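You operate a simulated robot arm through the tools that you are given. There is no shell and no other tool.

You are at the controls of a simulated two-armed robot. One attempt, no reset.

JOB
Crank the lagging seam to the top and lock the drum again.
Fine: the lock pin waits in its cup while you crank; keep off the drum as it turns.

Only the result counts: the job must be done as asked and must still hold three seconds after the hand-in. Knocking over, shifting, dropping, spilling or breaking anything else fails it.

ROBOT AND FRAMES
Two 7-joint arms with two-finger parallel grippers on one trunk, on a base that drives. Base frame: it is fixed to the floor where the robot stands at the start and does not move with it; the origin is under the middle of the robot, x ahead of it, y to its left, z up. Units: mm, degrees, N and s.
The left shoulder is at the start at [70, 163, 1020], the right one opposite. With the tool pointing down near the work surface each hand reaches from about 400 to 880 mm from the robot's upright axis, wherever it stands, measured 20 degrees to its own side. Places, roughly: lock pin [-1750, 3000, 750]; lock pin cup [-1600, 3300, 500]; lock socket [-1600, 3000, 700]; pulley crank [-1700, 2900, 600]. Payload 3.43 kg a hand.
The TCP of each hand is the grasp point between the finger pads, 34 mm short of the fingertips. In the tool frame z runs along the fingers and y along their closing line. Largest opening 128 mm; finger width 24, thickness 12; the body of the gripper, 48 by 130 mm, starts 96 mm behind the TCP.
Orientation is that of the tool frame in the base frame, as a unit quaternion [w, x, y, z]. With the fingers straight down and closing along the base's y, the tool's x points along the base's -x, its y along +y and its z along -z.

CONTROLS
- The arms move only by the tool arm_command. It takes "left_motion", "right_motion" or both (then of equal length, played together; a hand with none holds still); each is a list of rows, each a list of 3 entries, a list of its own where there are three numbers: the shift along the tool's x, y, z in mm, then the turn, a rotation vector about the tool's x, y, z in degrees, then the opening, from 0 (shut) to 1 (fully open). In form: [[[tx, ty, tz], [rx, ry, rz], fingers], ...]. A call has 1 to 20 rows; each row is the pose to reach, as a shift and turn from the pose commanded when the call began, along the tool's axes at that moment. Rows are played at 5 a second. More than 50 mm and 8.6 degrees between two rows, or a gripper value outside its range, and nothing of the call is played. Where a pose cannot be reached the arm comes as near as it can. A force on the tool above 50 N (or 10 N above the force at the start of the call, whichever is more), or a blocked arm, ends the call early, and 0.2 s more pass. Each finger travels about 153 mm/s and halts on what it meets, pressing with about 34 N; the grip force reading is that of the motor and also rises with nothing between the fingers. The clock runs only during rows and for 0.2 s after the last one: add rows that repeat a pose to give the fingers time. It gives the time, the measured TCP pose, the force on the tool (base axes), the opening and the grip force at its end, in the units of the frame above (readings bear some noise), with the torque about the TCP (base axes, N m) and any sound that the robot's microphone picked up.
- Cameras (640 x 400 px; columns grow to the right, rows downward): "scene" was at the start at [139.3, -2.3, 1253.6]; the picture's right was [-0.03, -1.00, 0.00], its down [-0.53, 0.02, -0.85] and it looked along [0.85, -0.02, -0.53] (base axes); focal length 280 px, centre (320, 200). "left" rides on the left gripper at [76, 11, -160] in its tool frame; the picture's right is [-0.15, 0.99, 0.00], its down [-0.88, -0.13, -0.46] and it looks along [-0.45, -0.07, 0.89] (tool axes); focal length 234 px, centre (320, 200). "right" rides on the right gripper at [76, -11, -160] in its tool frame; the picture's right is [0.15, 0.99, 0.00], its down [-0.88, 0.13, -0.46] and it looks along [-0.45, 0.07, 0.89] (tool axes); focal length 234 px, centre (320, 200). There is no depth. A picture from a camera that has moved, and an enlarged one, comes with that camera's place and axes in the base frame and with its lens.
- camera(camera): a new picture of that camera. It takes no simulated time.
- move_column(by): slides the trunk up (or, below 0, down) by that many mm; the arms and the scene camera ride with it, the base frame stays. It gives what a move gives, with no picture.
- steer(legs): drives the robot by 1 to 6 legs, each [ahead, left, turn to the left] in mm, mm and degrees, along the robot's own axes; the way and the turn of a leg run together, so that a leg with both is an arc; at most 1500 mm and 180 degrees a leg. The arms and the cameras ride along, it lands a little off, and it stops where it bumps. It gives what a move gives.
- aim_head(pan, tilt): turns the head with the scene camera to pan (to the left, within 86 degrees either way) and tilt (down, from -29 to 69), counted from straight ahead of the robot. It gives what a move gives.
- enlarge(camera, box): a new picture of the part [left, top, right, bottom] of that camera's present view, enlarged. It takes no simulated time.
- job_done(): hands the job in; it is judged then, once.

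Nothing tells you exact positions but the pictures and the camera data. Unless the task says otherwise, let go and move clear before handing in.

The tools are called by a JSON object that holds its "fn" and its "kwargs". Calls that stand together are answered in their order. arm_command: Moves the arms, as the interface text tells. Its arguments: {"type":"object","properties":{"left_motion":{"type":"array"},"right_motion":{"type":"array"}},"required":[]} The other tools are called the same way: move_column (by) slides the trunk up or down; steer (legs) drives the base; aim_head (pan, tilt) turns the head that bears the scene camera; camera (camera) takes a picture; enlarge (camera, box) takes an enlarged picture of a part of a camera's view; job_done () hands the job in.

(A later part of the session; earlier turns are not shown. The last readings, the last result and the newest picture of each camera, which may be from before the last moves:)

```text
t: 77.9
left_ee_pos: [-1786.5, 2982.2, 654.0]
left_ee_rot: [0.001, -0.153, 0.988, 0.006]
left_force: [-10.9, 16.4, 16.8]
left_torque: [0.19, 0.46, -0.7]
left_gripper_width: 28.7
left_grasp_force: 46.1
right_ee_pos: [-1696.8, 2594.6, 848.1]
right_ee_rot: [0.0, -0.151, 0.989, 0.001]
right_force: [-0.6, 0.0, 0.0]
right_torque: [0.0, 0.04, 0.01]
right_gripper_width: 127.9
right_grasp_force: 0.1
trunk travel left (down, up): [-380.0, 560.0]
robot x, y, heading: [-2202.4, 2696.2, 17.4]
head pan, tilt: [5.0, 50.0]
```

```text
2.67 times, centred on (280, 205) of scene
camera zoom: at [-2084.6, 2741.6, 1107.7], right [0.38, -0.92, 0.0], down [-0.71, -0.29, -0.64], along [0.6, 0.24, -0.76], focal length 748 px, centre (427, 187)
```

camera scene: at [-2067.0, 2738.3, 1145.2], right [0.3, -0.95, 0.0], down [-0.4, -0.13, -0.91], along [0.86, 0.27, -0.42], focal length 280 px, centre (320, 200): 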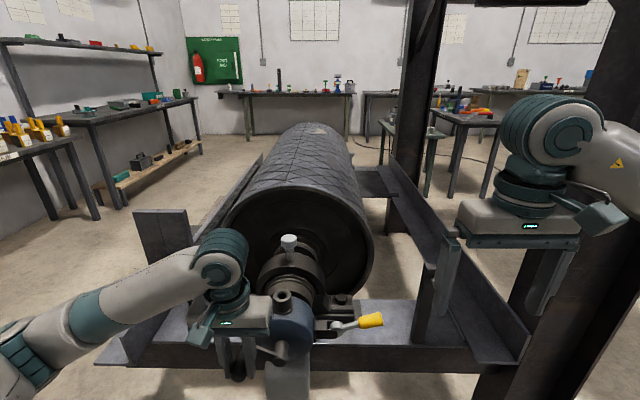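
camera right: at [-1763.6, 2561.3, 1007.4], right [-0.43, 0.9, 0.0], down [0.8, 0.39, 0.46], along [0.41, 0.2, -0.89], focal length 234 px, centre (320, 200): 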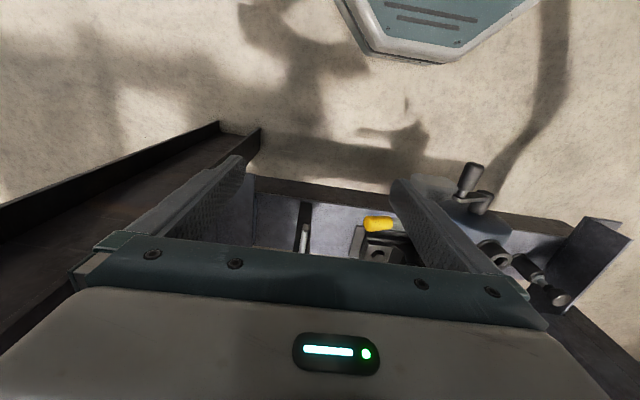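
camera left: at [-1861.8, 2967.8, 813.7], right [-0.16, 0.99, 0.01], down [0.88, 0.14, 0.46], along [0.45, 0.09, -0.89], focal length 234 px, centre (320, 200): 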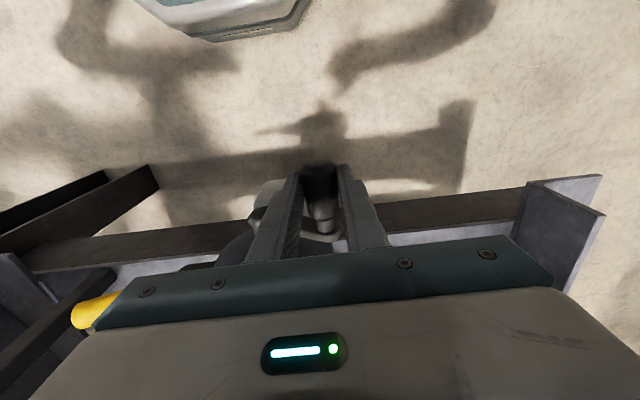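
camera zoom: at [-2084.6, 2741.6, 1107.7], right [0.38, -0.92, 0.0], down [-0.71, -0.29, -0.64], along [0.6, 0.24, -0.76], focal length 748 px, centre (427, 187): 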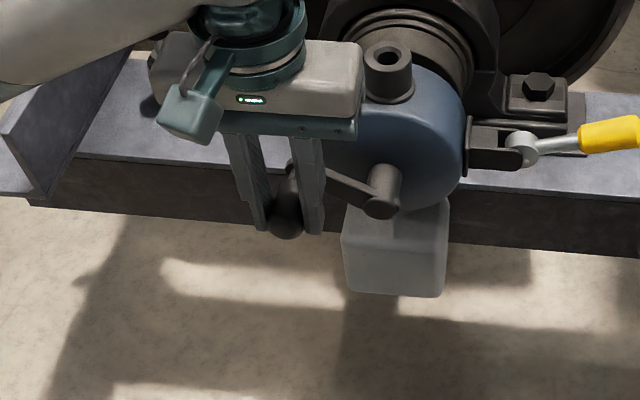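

The hand shows about 25 N radial stress, so the grip has drifted off the handle's true circle. I open a little to relieve it and look where the handle really rests.

{"fn": "arm_command", "kwargs": {"left_motion": [[[0, 0, 0], [0, 0, 0], 0.3], [[0, 0, 0], [0, 0, 0], 0.45], [[0, 0, 0], [0, 0, 0], 0.45], [[0, 0, 0], [0, 0, 0], 0.45]]}}

{"fn": "enlarge", "kwargs": {"camera": "left", "box": [220, 150, 420, 275]}}

{"fn": "enlarge", "kwargs": {"camera": "scene", "box": [160, 130, 400, 280]}}

```text
t: 78.9
left_ee_pos: [-1783.9, 2980.1, 653.6]
left_ee_rot: [0.001, -0.154, 0.988, 0.005]
left_force: [-0.2, 0.0, -0.8]
left_torque: [0.01, 0.03, 0.0]
left_gripper_width: 57.5
left_grasp_force: 0.1
right_ee_pos: [-1697.3, 2595.3, 847.5]
right_ee_rot: [0.0, -0.15, 0.989, 0.0]
right_force: [-0.4, -0.5, -0.2]
right_torque: [-0.01, -0.02, 0.0]
right_gripper_width: 128.1
right_grasp_force: 0.0
trunk travel left (down, up): [-380.0, 560.0]
robot x, y, heading: [-2205.0, 2695.1, 17.3]
head pan, tilt: [5.0, 50.0]
```

```text
3.20 times, centred on (320, 212) of left
camera zoom: at [-1860.6, 2967.2, 812.4], right [-0.16, 0.99, 0.01], down [0.88, 0.14, 0.46], along [0.45, 0.08, -0.89], focal length 749 px, centre (320, 160)
```

zoom: 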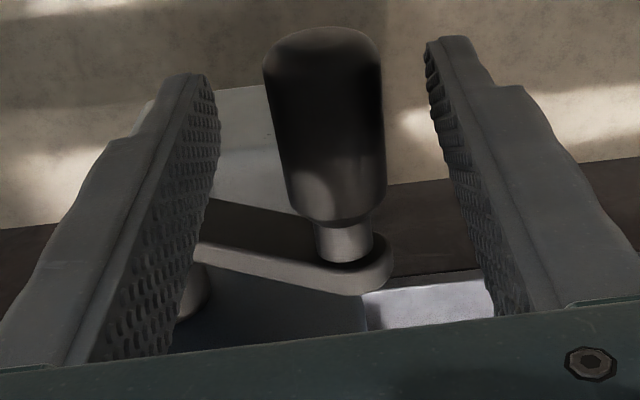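

```text
2.67 times, centred on (280, 205) of scene
camera zoom: at [-2082.7, 2740.8, 1107.3], right [0.38, -0.92, 0.0], down [-0.71, -0.29, -0.64], along [0.59, 0.24, -0.77], focal length 748 px, centre (427, 187)
```

zoom: 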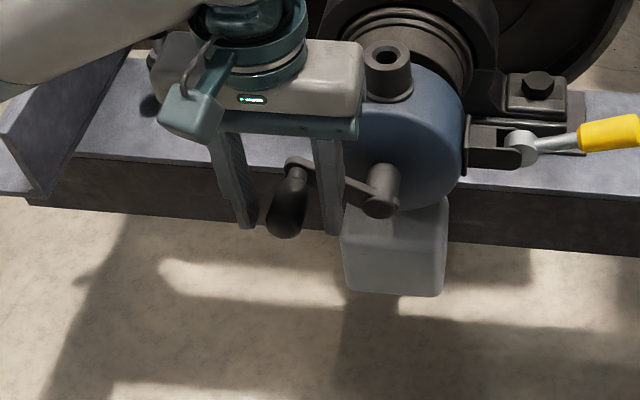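

The handle is centred and relaxed. I lift the hand clear and sidle left so the head camera looks straight along the drum's top line, to measure the seam angle exactly.

{"fn": "arm_command", "kwargs": {"left_motion": [[[0, 0, -30], [0, 0, 0], 0.45], [[0, 0, -70], [0, 0, 0], 0.45], [[0, 0, -110], [0, 0, 0], 0.45], [[0, 0, -150], [0, 0, 0], 0.45], [[0, 0, -190], [0, 0, 0], 0.45], [[0, 0, -190], [0, 0, 0], 0.45]]}}

{"fn": "aim_head", "kwargs": {"pan": 0, "tilt": 25}}

{"fn": "steer", "kwargs": {"legs": [[0, 85, 0]]}}

{"fn": "camera", "kwargs": {"camera": "scene"}}

{"fn": "enlarge", "kwargs": {"camera": "scene", "box": [214, 100, 406, 220]}}

{"fn": "camera", "kwargs": {"camera": "left"}}

```text
t: 80.3
left_ee_pos: [-1783.1, 2979.8, 843.5]
left_ee_rot: [-0.001, -0.154, 0.988, 0.005]
left_force: [-0.4, 0.7, -0.2]
left_torque: [0.03, -0.02, 0.02]
left_gripper_width: 58.0
left_grasp_force: 0.0
right_ee_pos: [-1695.7, 2596.1, 846.3]
right_ee_rot: [0.001, -0.15, 0.989, 0.0]
right_force: [0.4, -0.3, 0.8]
right_torque: [0.01, -0.04, 0.02]
right_gripper_width: 128.1
right_grasp_force: 0.1
trunk travel left (down, up): [-380.0, 560.0]
robot x, y, heading: [-2202.2, 2697.1, 17.1]
head pan, tilt: [5.0, 50.0]
```

```text
t: 81.2
left_ee_pos: [-1783.3, 2978.2, 842.5]
left_ee_rot: [0.0, -0.153, 0.988, 0.006]
left_force: [0.0, 0.5, -0.2]
left_torque: [-0.02, -0.03, 0.02]
left_gripper_width: 58.0
left_grasp_force: 0.0
right_ee_pos: [-1697.0, 2595.8, 846.3]
right_ee_rot: [0.0, -0.15, 0.989, 0.0]
right_force: [-0.5, -0.4, 1.3]
right_torque: [0.0, 0.0, -0.02]
right_gripper_width: 128.0
right_grasp_force: 0.1
trunk travel left (down, up): [-380.0, 560.0]
robot x, y, heading: [-2199.6, 2698.4, 17.3]
head pan, tilt: [0.0, 25.0]
```

```text
t: 82.3
left_ee_pos: [-1809.7, 3062.2, 842.1]
left_ee_rot: [-0.001, -0.155, 0.988, 0.006]
left_force: [0.6, -1.4, 0.0]
left_torque: [-0.03, -0.01, 0.02]
left_gripper_width: 57.7
left_grasp_force: 0.0
right_ee_pos: [-1723.1, 2679.5, 847.2]
right_ee_rot: [0.0, -0.151, 0.989, 0.001]
right_force: [-0.1, 0.4, 0.1]
right_torque: [-0.03, 0.0, 0.03]
right_gripper_width: 128.1
right_grasp_force: 0.0
trunk travel left (down, up): [-380.0, 560.0]
robot x, y, heading: [-2224.2, 2781.4, 17.7]
head pan, tilt: [0.0, 25.0]
```

```text
taken
camera scene: at [-2092.0, 2822.1, 1144.9], right [0.3, -0.95, 0.0], down [-0.4, -0.13, -0.91], along [0.86, 0.27, -0.42], focal length 280 px, centre (320, 200)
```

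scene: 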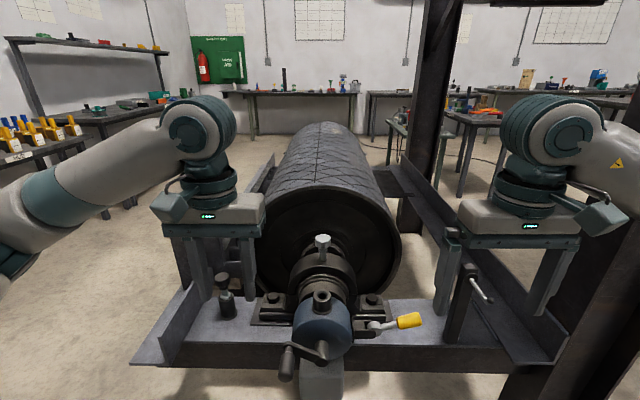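

```text
3.33 times, centred on (310, 160) of scene
camera zoom: at [-2092.0, 2822.1, 1144.9], right [0.3, -0.95, 0.0], down [-0.4, -0.13, -0.91], along [0.86, 0.27, -0.42], focal length 934 px, centre (353, 333)
```

zoom: 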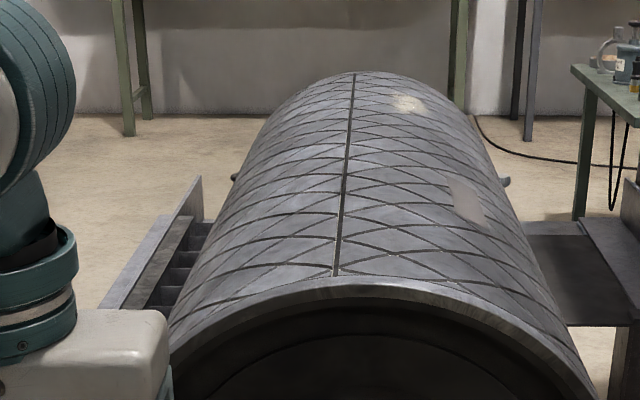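

```text
taken
camera left: at [-1885.6, 3048.3, 1002.2], right [-0.16, 0.99, 0.01], down [0.88, 0.14, 0.46], along [0.45, 0.08, -0.89], focal length 234 px, centre (320, 200)
```

left: 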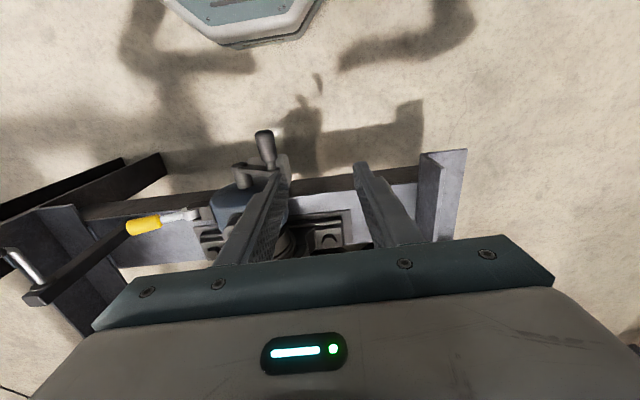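

{"fn": "enlarge", "kwargs": {"camera": "scene", "box": [256, 290, 416, 390]}}

{"fn": "enlarge", "kwargs": {"camera": "left", "box": [180, 110, 340, 210]}}

{"fn": "enlarge", "kwargs": {"camera": "scene", "box": [270, 110, 390, 185]}}

```text
4.00 times, centred on (336, 340) of scene
camera zoom: at [-2092.0, 2822.1, 1144.9], right [0.3, -0.95, 0.0], down [-0.4, -0.13, -0.91], along [0.86, 0.27, -0.42], focal length 1121 px, centre (256, -360)
```

zoom: 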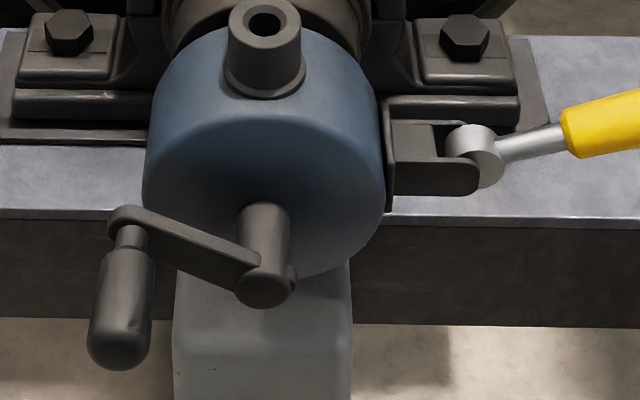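

```text
4.00 times, centred on (260, 160) of left
camera zoom: at [-1885.6, 3048.3, 1002.2], right [-0.16, 0.99, 0.01], down [0.88, 0.14, 0.46], along [0.45, 0.08, -0.89], focal length 937 px, centre (560, 360)
```

zoom: 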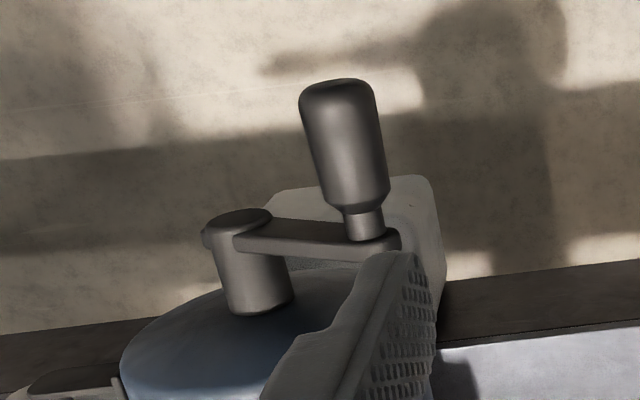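

```text
5.33 times, centred on (330, 148) of scene
camera zoom: at [-2092.0, 2822.1, 1144.9], right [0.3, -0.95, 0.0], down [-0.4, -0.13, -0.91], along [0.86, 0.27, -0.42], focal length 1495 px, centre (267, 480)
```

zoom: 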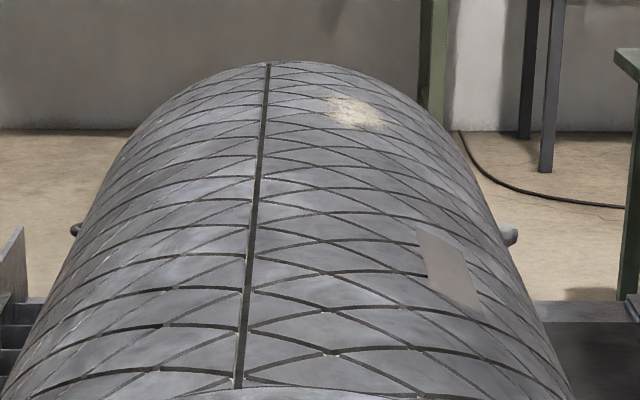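

I want the seam angle precisely, so I zoom on the far and near rims to find their apex.

{"fn": "enlarge", "kwargs": {"camera": "scene", "box": [290, 115, 370, 165]}}

{"fn": "enlarge", "kwargs": {"camera": "scene", "box": [250, 160, 410, 260]}}

```text
8.00 times, centred on (330, 140) of scene
camera zoom: at [-2092.0, 2822.1, 1144.9], right [0.3, -0.95, 0.0], down [-0.4, -0.13, -0.91], along [0.86, 0.27, -0.42], focal length 2242 px, centre (240, 680)
```

zoom: 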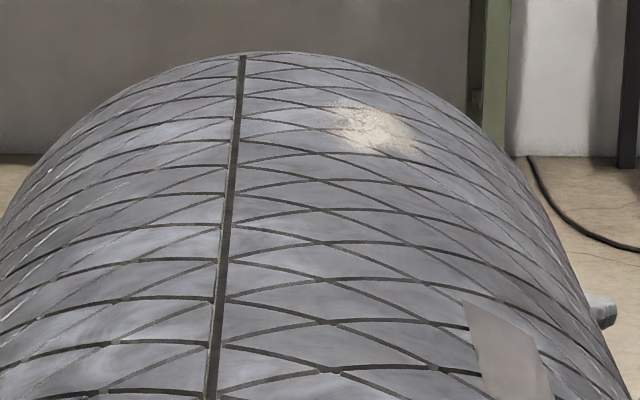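

```text
4.00 times, centred on (330, 210) of scene
camera zoom: at [-2092.0, 2822.1, 1144.9], right [0.3, -0.95, 0.0], down [-0.4, -0.13, -0.91], along [0.86, 0.27, -0.42], focal length 1121 px, centre (280, 160)
```

zoom: 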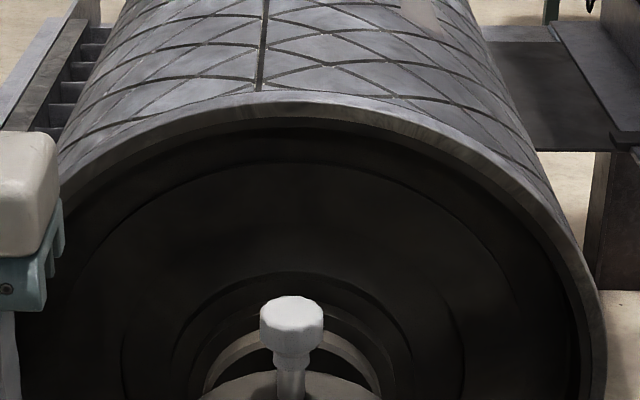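

Seam is about 7° left of top, so some 35° of crank remain. I put the hand back over the handle, correcting a slight tilt, and descend around it.

{"fn": "arm_command", "kwargs": {"left_motion": [[[0, -40, 0], [0.7, 0, 0], 0.45], [[0.5, -86, 0], [0.7, 0, 0], 0.45], [[0.5, -86, 40], [0.7, 0, 0], 0.45], [[0.5, -86, 80], [0.7, 0, 0], 0.45], [[0.5, -86, 120], [0.7, 0, 0], 0.45], [[0.5, -86, 120], [0.7, 0, 0], 0.45]]}}

{"fn": "camera", "kwargs": {"camera": "left"}}

```text
t: 83.7
left_ee_pos: [-1783.9, 2979.8, 723.4]
left_ee_rot: [0.002, -0.154, 0.988, -0.001]
left_force: [-0.2, 0.4, 0.3]
left_torque: [0.02, 0.01, -0.02]
left_gripper_width: 57.9
left_grasp_force: 0.0
right_ee_pos: [-1721.6, 2677.9, 848.6]
right_ee_rot: [0.0, -0.152, 0.988, 0.0]
right_force: [0.5, 0.3, 0.0]
right_torque: [-0.02, 0.0, -0.03]
right_gripper_width: 127.9
right_grasp_force: 0.1
trunk travel left (down, up): [-380.0, 560.0]
robot x, y, heading: [-2227.2, 2775.4, 17.5]
head pan, tilt: [0.0, 25.0]
```

```text
taken
camera left: at [-1860.7, 2968.1, 881.7], right [-0.16, 0.99, 0.0], down [0.88, 0.14, 0.46], along [0.45, 0.07, -0.89], focal length 234 px, centre (320, 200)
```

left: 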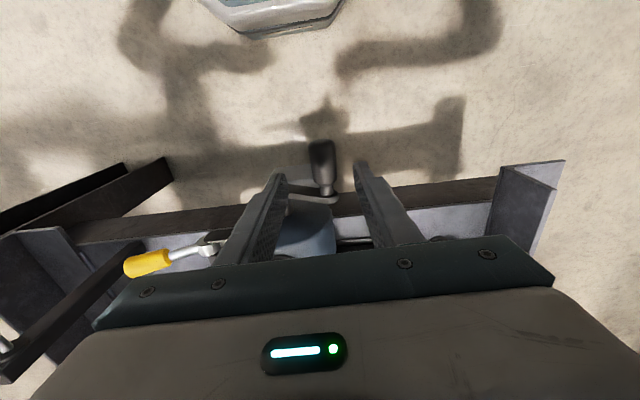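

The handle is centred. I descend and close to a loose cage around it.

{"fn": "arm_command", "kwargs": {"left_motion": [[[0, 0, 35], [0, 0, 0], 0.45], [[0, 0, 70], [0, 0, 0], 0.45], [[0, 0, 70], [0, 0, 0], 0.35], [[0, 0, 70], [0, 0, 0], 0.27], [[0, 0, 70], [0, 0, 0], 0.27]]}}

{"fn": "enlarge", "kwargs": {"camera": "left", "box": [220, 150, 420, 275]}}

```text
t: 84.9
left_ee_pos: [-1782.7, 2980.8, 653.2]
left_ee_rot: [0.001, -0.153, 0.988, 0.0]
left_force: [0.2, 0.5, 0.1]
left_torque: [-0.02, 0.0, 0.0]
left_gripper_width: 34.8
left_grasp_force: 0.0
right_ee_pos: [-1722.7, 2678.0, 845.8]
right_ee_rot: [0.0, -0.151, 0.989, 0.0]
right_force: [-0.6, 0.4, -0.2]
right_torque: [-0.01, -0.02, 0.01]
right_gripper_width: 128.3
right_grasp_force: 0.1
trunk travel left (down, up): [-380.0, 560.0]
robot x, y, heading: [-2229.1, 2781.1, 17.1]
head pan, tilt: [0.0, 25.0]
```

```text
3.20 times, centred on (320, 212) of left
camera zoom: at [-1859.9, 2968.7, 810.9], right [-0.16, 0.99, 0.0], down [0.88, 0.14, 0.46], along [0.45, 0.07, -0.89], focal length 749 px, centre (320, 160)
```

zoom: 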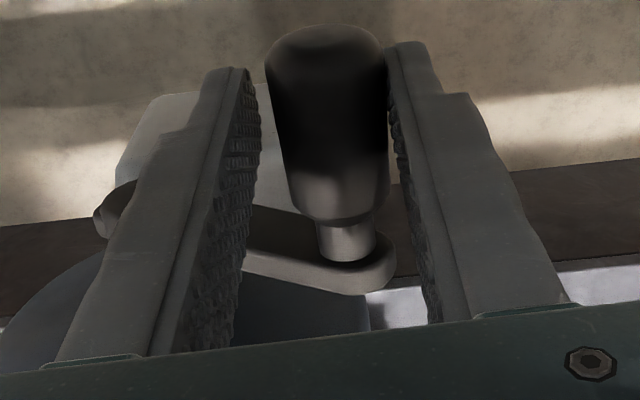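

Loose cage set, no contact force. I push the handle over toward the top in small steps.

{"fn": "arm_command", "kwargs": {"left_motion": [[[0, -2.5, -3], [0, 0, 0], 0.27], [[0, -5.1, -6.2], [0, 0, 0], 0.27], [[0, -8, -9], [0, 0, 0], 0.27], [[0, -10.8, -11.9], [0, 0, 0], 0.27], [[0, -14, -14.5], [0, 0, 0], 0.27], [[0, -17, -17], [0, 0, 0], 0.27], [[0, -17, -17], [0, 0, 0], 0.27]]}}

{"fn": "enlarge", "kwargs": {"camera": "left", "box": [220, 150, 420, 275]}}

{"fn": "enlarge", "kwargs": {"camera": "scene", "box": [250, 110, 410, 210]}}

```text
t: 86.5
left_ee_pos: [-1778.8, 2965.3, 669.6]
left_ee_rot: [0.001, -0.154, 0.988, 0.0]
left_force: [-5.5, 22.1, 9.5]
left_torque: [0.57, 0.26, -0.2]
left_gripper_width: 47.5
left_grasp_force: 11.2
right_ee_pos: [-1722.5, 2679.4, 848.3]
right_ee_rot: [0.0, -0.151, 0.988, -0.001]
right_force: [-0.6, -1.1, 0.3]
right_torque: [0.02, -0.02, 0.01]
right_gripper_width: 128.0
right_grasp_force: 0.1
trunk travel left (down, up): [-380.0, 560.0]
robot x, y, heading: [-2227.2, 2781.3, 17.5]
head pan, tilt: [0.0, 25.0]
```

```text
3.20 times, centred on (320, 212) of left
camera zoom: at [-1855.8, 2953.8, 828.8], right [-0.16, 0.99, 0.0], down [0.88, 0.14, 0.46], along [0.45, 0.07, -0.89], focal length 749 px, centre (320, 160)
```

zoom: 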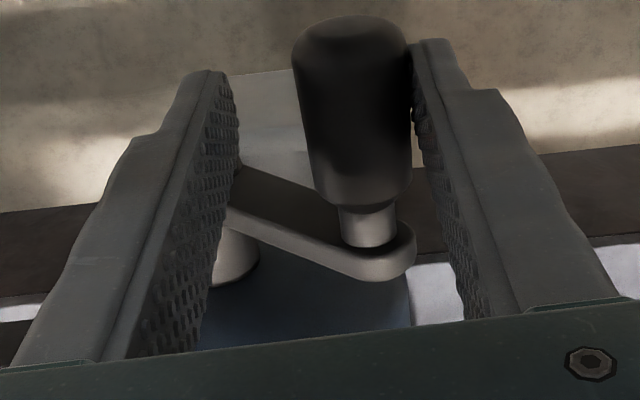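

```text
4.00 times, centred on (330, 160) of scene
camera zoom: at [-2092.7, 2822.5, 1145.0], right [0.3, -0.95, 0.0], down [-0.4, -0.13, -0.91], along [0.87, 0.27, -0.42], focal length 1121 px, centre (280, 360)
```

zoom: 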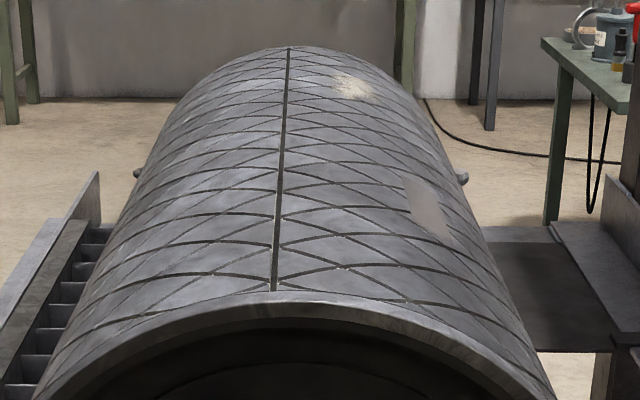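

The drum follows (seam now about 4.7° short), with drag that pushes the fingers apart, so speed matters. I recentre on the handle and grip it fully, then turn more slowly.

{"fn": "arm_command", "kwargs": {"left_motion": [[[0, 4, 0], [0, 0, 0], 0.4], [[0, 8.5, 0], [0, 0, 0], 0.4], [[0, 8.5, 0], [0, 0, 0], 0.3], [[0, 8.5, 0], [0, 0, 0], 0.1], [[0, 8.5, 0], [0, 0, 0], 0], [[0, 8.5, 0], [0, 0, 0], 0], [[0, 8.5, 0], [0, 0, 0], 0]]}}

{"fn": "enlarge", "kwargs": {"camera": "left", "box": [220, 150, 420, 275]}}

{"fn": "enlarge", "kwargs": {"camera": "scene", "box": [250, 160, 410, 260]}}

{"fn": "enlarge", "kwargs": {"camera": "scene", "box": [256, 290, 416, 390]}}

```text
t: 88.1
left_ee_pos: [-1780.4, 2973.7, 669.7]
left_ee_rot: [0.001, -0.154, 0.988, -0.001]
left_force: [-5.7, 22.0, 5.7]
left_torque: [0.61, 0.47, -0.87]
left_gripper_width: 28.8
left_grasp_force: 45.4
right_ee_pos: [-1722.9, 2678.5, 847.3]
right_ee_rot: [0.0, -0.152, 0.988, -0.002]
right_force: [0.5, 0.4, 0.2]
right_torque: [0.01, 0.0, -0.01]
right_gripper_width: 128.2
right_grasp_force: 0.0
trunk travel left (down, up): [-380.0, 560.0]
robot x, y, heading: [-2223.6, 2779.2, 17.1]
head pan, tilt: [0.0, 25.0]
```

```text
3.20 times, centred on (320, 212) of left
camera zoom: at [-1858.3, 2962.2, 828.2], right [-0.16, 0.99, 0.0], down [0.88, 0.14, 0.46], along [0.45, 0.07, -0.89], focal length 749 px, centre (320, 160)
```

zoom: 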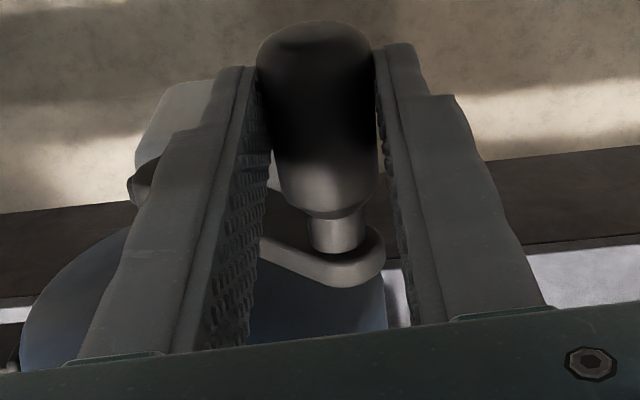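

```text
4.00 times, centred on (330, 210) of scene
camera zoom: at [-2092.5, 2822.8, 1144.9], right [0.3, -0.95, 0.0], down [-0.4, -0.13, -0.91], along [0.86, 0.27, -0.42], focal length 1121 px, centre (280, 160)
```

zoom: 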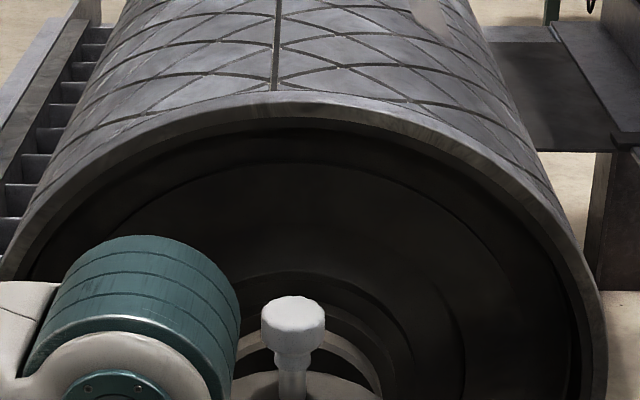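

```text
4.00 times, centred on (336, 340) of scene
camera zoom: at [-2092.5, 2822.8, 1144.9], right [0.3, -0.95, 0.0], down [-0.4, -0.13, -0.91], along [0.86, 0.27, -0.42], focal length 1121 px, centre (256, -360)
```

zoom: 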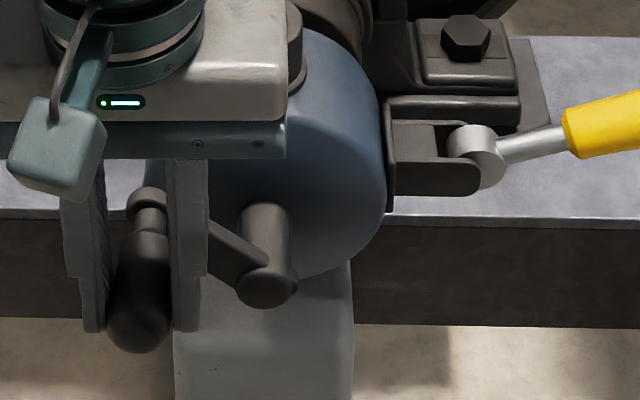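

Now gripped with the seam 4.7° short (crank φ≈49°, 5:1). I turn slowly by another 12°.

{"fn": "arm_command", "kwargs": {"left_motion": [[[0, -1.2, -1], [0, 0, 0], 0], [[0, -2.5, -2], [0, 0, 0], 0], [[0, -3.7, -3], [0, 0, 0], 0], [[0, -5, -3.9], [0, 0, 0], 0], [[0, -6.3, -4.9], [0, 0, 0], 0], [[0, -7.6, -5.8], [0, 0, 0], 0], [[0, -9, -6.7], [0, 0, 0], 0], [[0, -10.3, -7.5], [0, 0, 0], 0], [[0, -11.7, -8.3], [0, 0, 0], 0], [[0, -13.1, -9.1], [0, 0, 0], 0], [[0, -13.1, -9.1], [0, 0, 0], 0]]}}

{"fn": "enlarge", "kwargs": {"camera": "scene", "box": [250, 160, 410, 260]}}

{"fn": "enlarge", "kwargs": {"camera": "scene", "box": [256, 290, 416, 390]}}

{"fn": "enlarge", "kwargs": {"camera": "left", "box": [220, 150, 420, 275]}}

```text
t: 90.5
left_ee_pos: [-1777.2, 2961.7, 679.4]
left_ee_rot: [0.003, -0.154, 0.988, 0.001]
left_force: [-0.1, 30.2, 30.6]
left_torque: [0.61, 0.33, -0.8]
left_gripper_width: 28.6
left_grasp_force: 44.6
right_ee_pos: [-1723.8, 2678.7, 848.0]
right_ee_rot: [0.001, -0.151, 0.989, -0.001]
right_force: [-0.8, -0.8, 0.3]
right_torque: [0.03, 0.03, 0.01]
right_gripper_width: 127.9
right_grasp_force: 0.0
trunk travel left (down, up): [-380.0, 560.0]
robot x, y, heading: [-2226.4, 2774.3, 17.6]
head pan, tilt: [0.0, 25.0]
```

```text
4.00 times, centred on (330, 210) of scene
camera zoom: at [-2093.6, 2822.7, 1145.2], right [0.3, -0.95, 0.0], down [-0.4, -0.13, -0.91], along [0.87, 0.27, -0.42], focal length 1121 px, centre (280, 160)
```

zoom: 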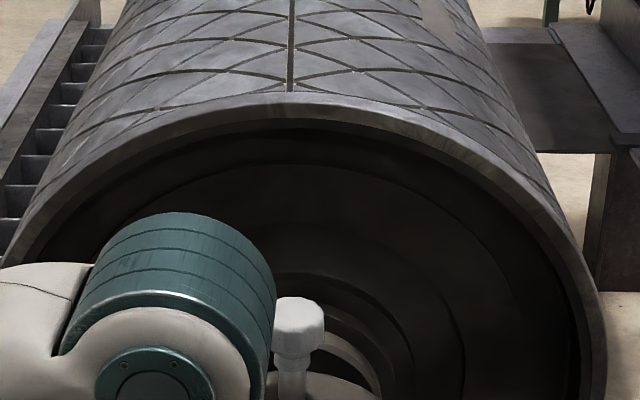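

```text
4.00 times, centred on (336, 340) of scene
camera zoom: at [-2093.6, 2822.7, 1145.2], right [0.3, -0.95, 0.0], down [-0.4, -0.13, -0.91], along [0.87, 0.27, -0.42], focal length 1121 px, centre (256, -360)
```

zoom: 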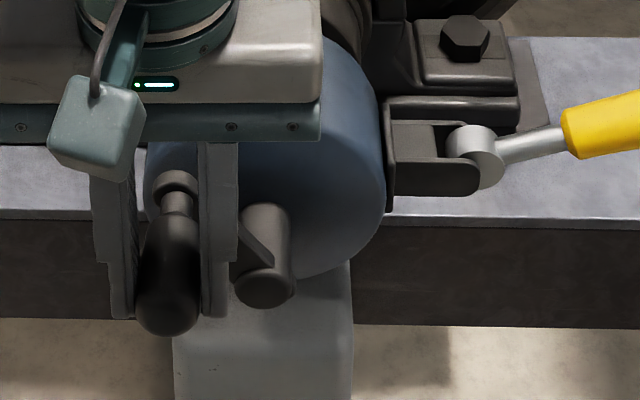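

```text
3.20 times, centred on (320, 212) of left
camera zoom: at [-1855.1, 2949.1, 838.3], right [-0.16, 0.99, 0.0], down [0.88, 0.14, 0.46], along [0.45, 0.07, -0.89], focal length 749 px, centre (320, 160)
```

zoom: 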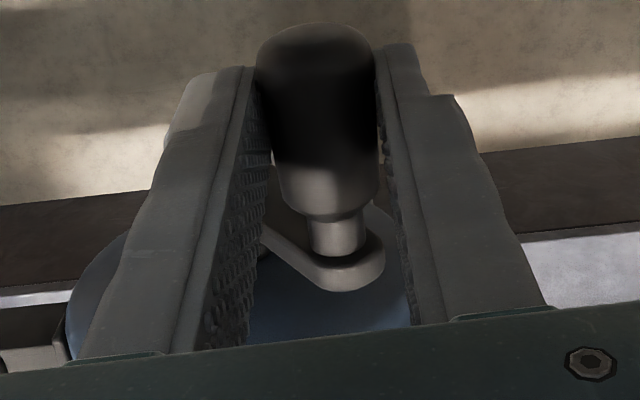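

Seam about 2° short; the radial push says to let the hand ride slightly further out. I turn about 10° more with that relief.

{"fn": "arm_command", "kwargs": {"left_motion": [[[0, 0, -2], [0, 0, 0], 0], [[0, -2, -3.3], [0, 0, 0], 0], [[0, -4, -4.5], [0, 0, 0], 0], [[0, -6, -5.7], [0, 0, 0], 0], [[0, -8, -6.8], [0, 0, 0], 0], [[0, -10, -7.8], [0, 0, 0], 0], [[0, -10.5, -8.2], [0, 0, 0], 0], [[0, -10.5, -8.2], [0, 0, 0], 0]]}}

{"fn": "camera", "kwargs": {"camera": "scene"}}

{"fn": "enlarge", "kwargs": {"camera": "scene", "box": [250, 160, 410, 260]}}

{"fn": "enlarge", "kwargs": {"camera": "scene", "box": [290, 115, 370, 165]}}

```text
t: 92.3
left_ee_pos: [-1775.4, 2949.5, 686.0]
left_ee_rot: [0.0, -0.153, 0.988, -0.001]
left_force: [-6.0, 8.8, -3.5]
left_torque: [0.43, 0.2, -0.82]
left_gripper_width: 29.0
left_grasp_force: 45.0
right_ee_pos: [-1722.0, 2677.5, 847.3]
right_ee_rot: [0.0, -0.15, 0.989, 0.0]
right_force: [0.0, -0.6, 0.4]
right_torque: [-0.03, -0.01, 0.02]
right_gripper_width: 128.1
right_grasp_force: 0.0
trunk travel left (down, up): [-380.0, 560.0]
robot x, y, heading: [-2228.9, 2776.7, 17.3]
head pan, tilt: [0.0, 25.0]
```

```text
taken
camera scene: at [-2092.0, 2821.5, 1144.7], right [0.3, -0.95, 0.0], down [-0.4, -0.13, -0.91], along [0.86, 0.27, -0.42], focal length 280 px, centre (320, 200)
```

scene: 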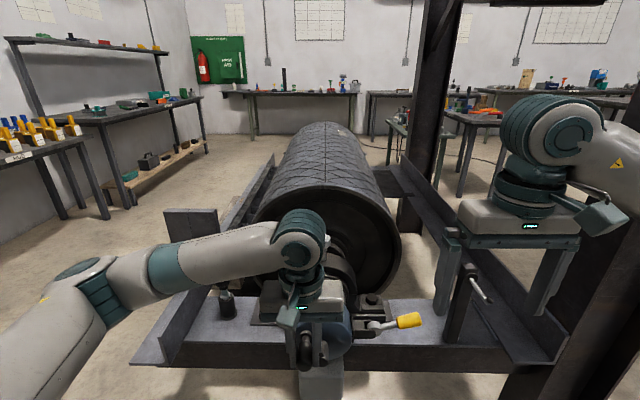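

```text
4.00 times, centred on (330, 210) of scene
camera zoom: at [-2092.0, 2821.5, 1144.7], right [0.3, -0.95, 0.0], down [-0.4, -0.13, -0.91], along [0.86, 0.27, -0.42], focal length 1121 px, centre (280, 160)
```

zoom: 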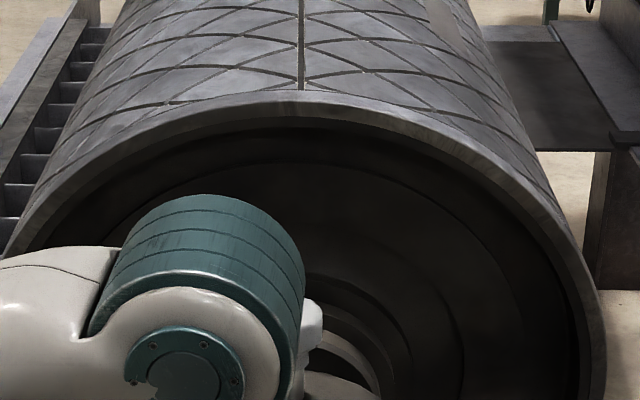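

```text
8.00 times, centred on (330, 140) of scene
camera zoom: at [-2092.0, 2821.5, 1144.7], right [0.3, -0.95, 0.0], down [-0.4, -0.13, -0.91], along [0.86, 0.27, -0.42], focal length 2242 px, centre (240, 680)
```

zoom: 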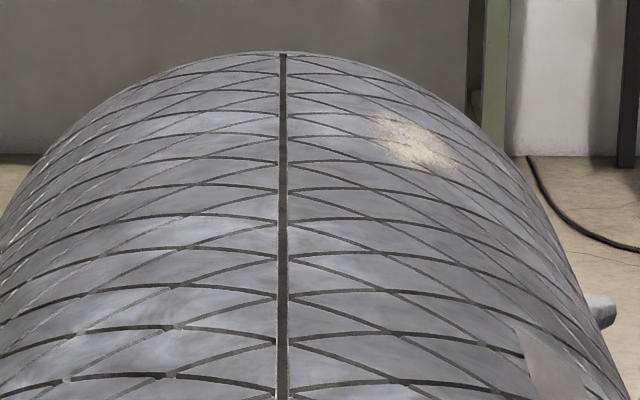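

The seam now lies on the top line within about half a degree at both rims. I open the fingers gently and lift off the handle.

{"fn": "arm_command", "kwargs": {"left_motion": [[[0, 0, 0], [0, 0, 0], 0.3], [[0, 0, 0], [0, 0, 0], 0.45], [[0, 0, 0], [0, 0, 0], 0.45], [[0, 0, -40], [0, 0, 0], 0.45], [[0, 0, -80], [0, 0, 0], 0.45], [[0, 0, -120], [0, 0, 0], 0.45], [[0, 0, -160], [0, 0, 0], 0.45], [[0, 0, -160], [0, 0, 0], 0.45]]}}

{"fn": "enlarge", "kwargs": {"camera": "scene", "box": [250, 160, 410, 260]}}

{"fn": "enlarge", "kwargs": {"camera": "scene", "box": [290, 115, 370, 165]}}

{"fn": "enlarge", "kwargs": {"camera": "scene", "box": [256, 280, 416, 380]}}

{"fn": "camera", "kwargs": {"camera": "left"}}

```text
t: 94.1
left_ee_pos: [-1773.9, 2950.7, 847.6]
left_ee_rot: [0.0, -0.154, 0.988, -0.001]
left_force: [0.0, 0.4, -0.1]
left_torque: [0.02, 0.0, -0.01]
left_gripper_width: 57.6
left_grasp_force: 0.0
right_ee_pos: [-1721.0, 2678.4, 847.0]
right_ee_rot: [0.0, -0.151, 0.989, -0.001]
right_force: [-0.6, 0.3, 0.2]
right_torque: [-0.01, -0.03, 0.01]
right_gripper_width: 128.3
right_grasp_force: 0.0
trunk travel left (down, up): [-380.0, 560.0]
robot x, y, heading: [-2230.2, 2778.4, 17.4]
head pan, tilt: [0.0, 25.0]
```

```text
4.00 times, centred on (330, 210) of scene
camera zoom: at [-2091.4, 2821.1, 1144.8], right [0.3, -0.95, 0.0], down [-0.4, -0.13, -0.91], along [0.86, 0.27, -0.42], focal length 1121 px, centre (280, 160)
```

zoom: 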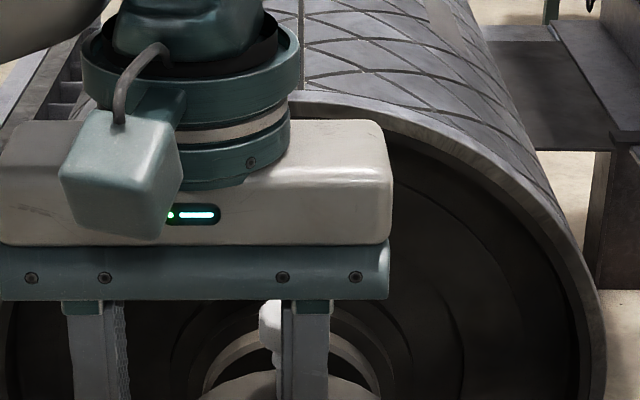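

```text
8.00 times, centred on (330, 140) of scene
camera zoom: at [-2091.4, 2821.1, 1144.8], right [0.3, -0.95, 0.0], down [-0.4, -0.13, -0.91], along [0.86, 0.27, -0.42], focal length 2242 px, centre (240, 680)
```

zoom: 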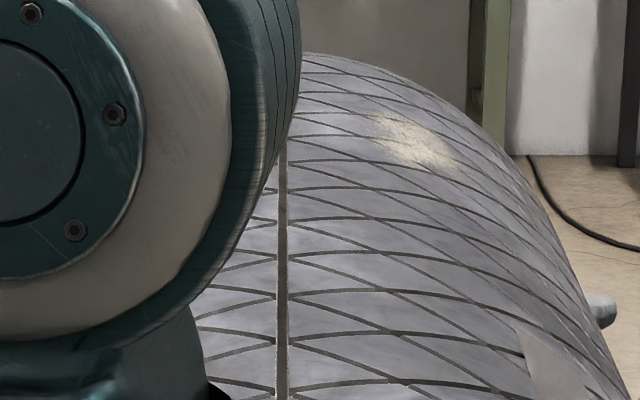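

```text
4.00 times, centred on (336, 330) of scene
camera zoom: at [-2091.4, 2821.1, 1144.8], right [0.3, -0.95, 0.0], down [-0.4, -0.13, -0.91], along [0.86, 0.27, -0.42], focal length 1121 px, centre (256, -320)
```

zoom: 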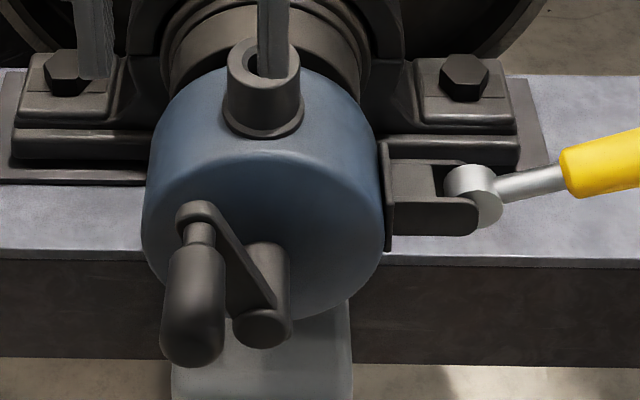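

```text
taken
camera left: at [-1850.4, 2938.2, 1005.9], right [-0.16, 0.99, 0.0], down [0.88, 0.14, 0.46], along [0.45, 0.07, -0.89], focal length 234 px, centre (320, 200)
```

left: 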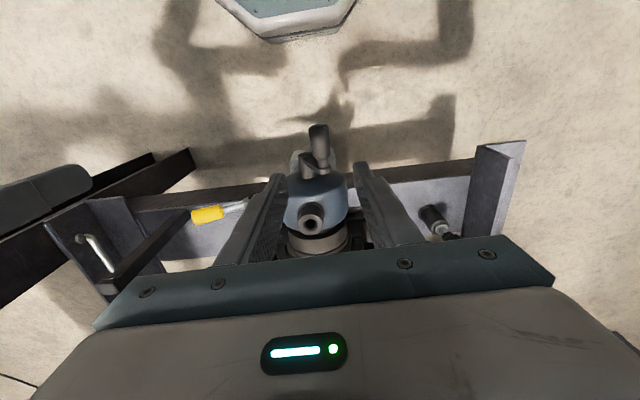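

{"fn": "enlarge", "kwargs": {"camera": "left", "box": [280, 195, 344, 235]}}

{"fn": "enlarge", "kwargs": {"camera": "left", "box": [400, 190, 480, 240]}}

```text
10.00 times, centred on (312, 215) of left
camera zoom: at [-1850.4, 2938.2, 1005.9], right [-0.16, 0.99, 0.0], down [0.88, 0.14, 0.46], along [0.45, 0.07, -0.89], focal length 2342 px, centre (400, 50)
```

zoom: 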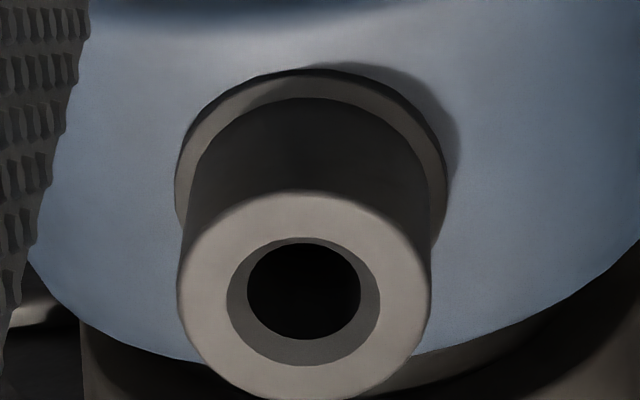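

```text
8.00 times, centred on (440, 215) of left
camera zoom: at [-1850.4, 2938.2, 1005.9], right [-0.16, 0.99, 0.0], down [0.88, 0.14, 0.46], along [0.45, 0.07, -0.89], focal length 1873 px, centre (-640, 80)
```

zoom: 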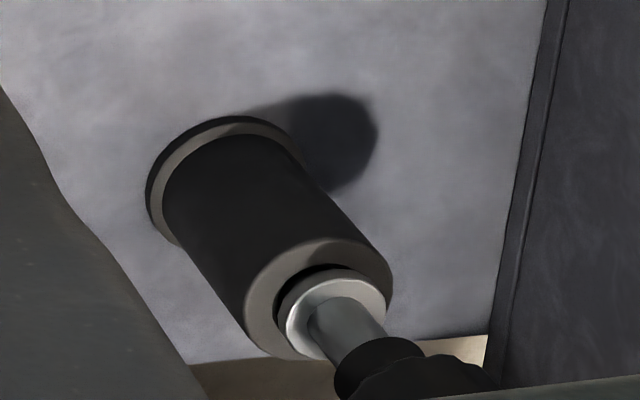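

Seam still on top after letting go. Now the left hand goes back above the pin in its cup.

{"fn": "arm_command", "kwargs": {"left_motion": [[[-32, 29, 0], [0, 0, 0], 0.55], [[-63, 59, 0], [0, 0, 0], 0.55], [[-95, 88, 0], [0, 0, 0], 0.55], [[-127, 118, 0], [0, 0, 0], 0.55], [[-158, 147, 0], [0, 0, 0], 0.55], [[-190, 177, 0], [0, 0, 0], 0.55], [[-222, 206, 0], [0, 0, 0], 0.55], [[-253.5, 235.5, 0], [0, 0, 0], 0.55], [[-253.5, 235.5, 40], [0, 0, 0], 0.55], [[-253.5, 235.5, 80], [0, 0, 0], 0.55], [[-253.5, 235.5, 110], [0, 0, 0], 0.55], [[-253.5, 235.5, 110], [0, 0, 0], 0.55]]}}

{"fn": "aim_head", "kwargs": {"pan": 15, "tilt": 45}}

{"fn": "camera", "kwargs": {"camera": "left"}}

{"fn": "camera", "kwargs": {"camera": "scene"}}

```text
t: 96.7
left_ee_pos: [-1604.1, 3253.3, 737.1]
left_ee_rot: [0.001, -0.154, 0.988, -0.001]
left_force: [0.2, 0.1, -0.2]
left_torque: [0.04, 0.02, 0.0]
left_gripper_width: 70.4
left_grasp_force: 0.0
right_ee_pos: [-1721.3, 2678.1, 846.8]
right_ee_rot: [0.001, -0.152, 0.988, 0.001]
right_force: [-0.5, 0.7, 0.4]
right_torque: [0.0, 0.01, -0.01]
right_gripper_width: 128.1
right_grasp_force: 0.0
trunk travel left (down, up): [-380.0, 560.0]
robot x, y, heading: [-2225.2, 2780.9, 17.3]
head pan, tilt: [0.0, 25.0]
```

```text
t: 97.5
left_ee_pos: [-1605.1, 3251.8, 737.4]
left_ee_rot: [0.002, -0.154, 0.988, 0.0]
left_force: [0.4, 0.4, -0.5]
left_torque: [-0.03, -0.06, 0.01]
left_gripper_width: 70.3
left_grasp_force: 0.1
right_ee_pos: [-1722.3, 2677.9, 847.2]
right_ee_rot: [0.0, -0.151, 0.989, 0.0]
right_force: [0.5, 0.1, -0.3]
right_torque: [-0.02, -0.01, -0.04]
right_gripper_width: 128.0
right_grasp_force: 0.2
trunk travel left (down, up): [-380.0, 560.0]
robot x, y, heading: [-2226.3, 2776.8, 17.3]
head pan, tilt: [15.0, 45.0]
```

```text
taken
camera left: at [-1681.1, 3240.0, 896.1], right [-0.16, 0.99, 0.0], down [0.88, 0.14, 0.46], along [0.45, 0.07, -0.89], focal length 234 px, centre (320, 200)
```

left: 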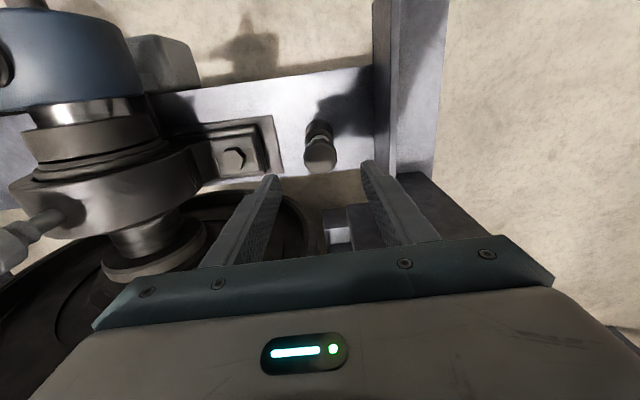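

```text
taken
camera scene: at [-2110.8, 2837.0, 1114.3], right [0.54, -0.84, 0.0], down [-0.6, -0.38, -0.71], along [0.6, 0.38, -0.71], focal length 280 px, centre (320, 200)
```

scene: 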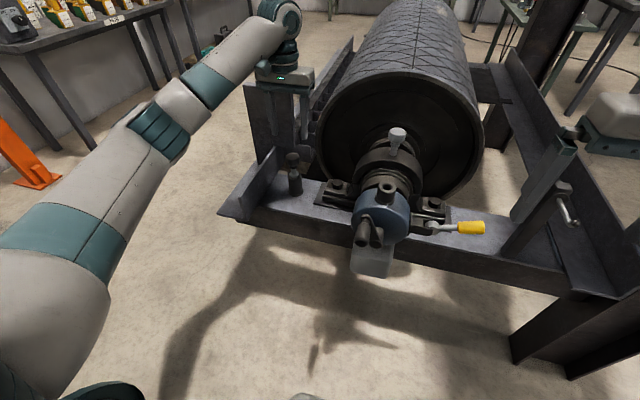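

The knob is below the fingers. I descend and grip it.

{"fn": "arm_command", "kwargs": {"left_motion": [[[2, 0.5, 40], [0, 0, 0], 0.55], [[2, 0.5, 75], [0, 0, 0], 0.55], [[2, 0.5, 104], [0, 0, 0], 0.55], [[2, 0.5, 104], [0, 0, 0], 0.55], [[2, 0.5, 104], [0, 0, 0], 0.35], [[2, 0.5, 104], [0, 0, 0], 0.1], [[2, 0.5, 104], [0, 0, 0], 0], [[2, 0.5, 104], [0, 0, 0], 0], [[2, 0.5, 104], [0, 0, 0], 0]]}}

{"fn": "enlarge", "kwargs": {"camera": "scene", "box": [220, 90, 380, 190]}}

```text
t: 99.5
left_ee_pos: [-1606.1, 3251.4, 632.6]
left_ee_rot: [0.001, -0.154, 0.988, -0.002]
left_force: [-0.1, 0.4, -0.3]
left_torque: [-0.01, -0.07, 0.0]
left_gripper_width: 38.7
left_grasp_force: 33.4
right_ee_pos: [-1721.3, 2677.7, 847.9]
right_ee_rot: [0.0, -0.151, 0.989, 0.002]
right_force: [0.3, -0.3, 0.0]
right_torque: [-0.02, -0.03, -0.05]
right_gripper_width: 128.0
right_grasp_force: 0.1
trunk travel left (down, up): [-380.0, 560.0]
robot x, y, heading: [-2227.1, 2774.2, 17.3]
head pan, tilt: [15.0, 45.0]
```

```text
4.00 times, centred on (300, 140) of scene
camera zoom: at [-2110.8, 2837.1, 1114.3], right [0.54, -0.84, 0.0], down [-0.6, -0.38, -0.71], along [0.6, 0.38, -0.71], focal length 1121 px, centre (400, 440)
```

zoom: 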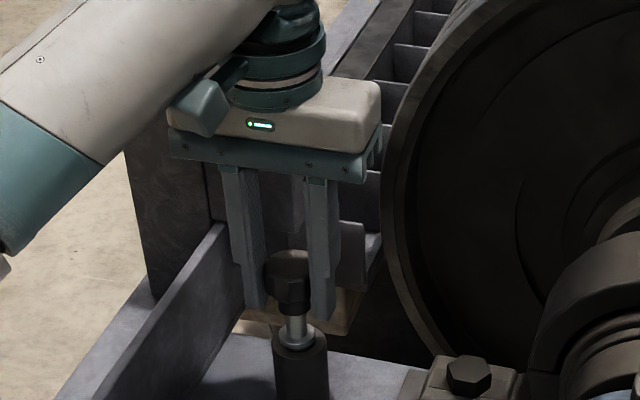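

Gripped. I lift it straight out of the cup.

{"fn": "arm_command", "kwargs": {"left_motion": [[[0, 0, -6], [0, 0, 0], 0], [[0, 0, -14], [0, 0, 0], 0], [[0, 0, -24], [0, 0, 0], 0], [[0, 0, -36], [0, 0, 0], 0], [[0, 0, -50], [0, 0, 0], 0], [[0, 0, -70], [0, 0, 0], 0], [[0, 0, -100], [0, 0, 0], 0], [[0, 0, -140], [0, 0, 0], 0], [[0, 0, -180], [0, 0, 0], 0], [[0, 0, -220], [0, 0, 0], 0], [[0, 0, -240], [0, 0, 0], 0], [[0, 0, -240], [0, 0, 0], 0]]}}

{"fn": "enlarge", "kwargs": {"camera": "scene", "box": [220, 30, 380, 130]}}

```text
t: 102.1
left_ee_pos: [-1606.7, 3250.8, 873.0]
left_ee_rot: [0.0, -0.154, 0.988, -0.001]
left_force: [-0.5, 0.3, -0.9]
left_torque: [0.0, 0.03, -0.04]
left_gripper_width: 39.0
left_grasp_force: 34.5
right_ee_pos: [-1722.2, 2678.6, 846.9]
right_ee_rot: [0.0, -0.151, 0.989, 0.0]
right_force: [0.8, 0.4, 0.4]
right_torque: [0.01, -0.03, -0.01]
right_gripper_width: 128.1
right_grasp_force: 0.1
trunk travel left (down, up): [-380.0, 560.0]
robot x, y, heading: [-2225.8, 2777.3, 17.6]
head pan, tilt: [15.0, 45.0]
```

```text
4.00 times, centred on (300, 80) of scene
camera zoom: at [-2110.7, 2837.2, 1114.2], right [0.54, -0.84, 0.0], down [-0.6, -0.38, -0.71], along [0.6, 0.38, -0.71], focal length 1121 px, centre (400, 680)
```

zoom: 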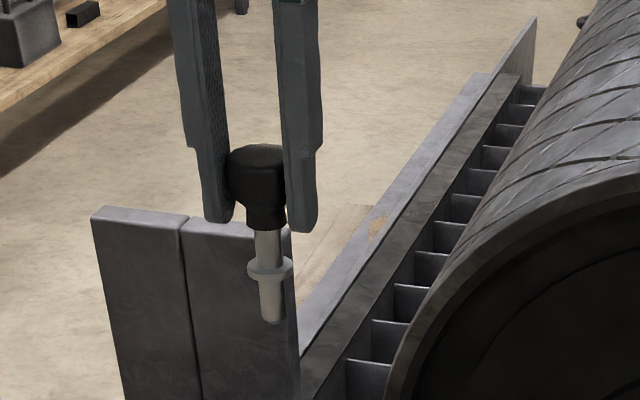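

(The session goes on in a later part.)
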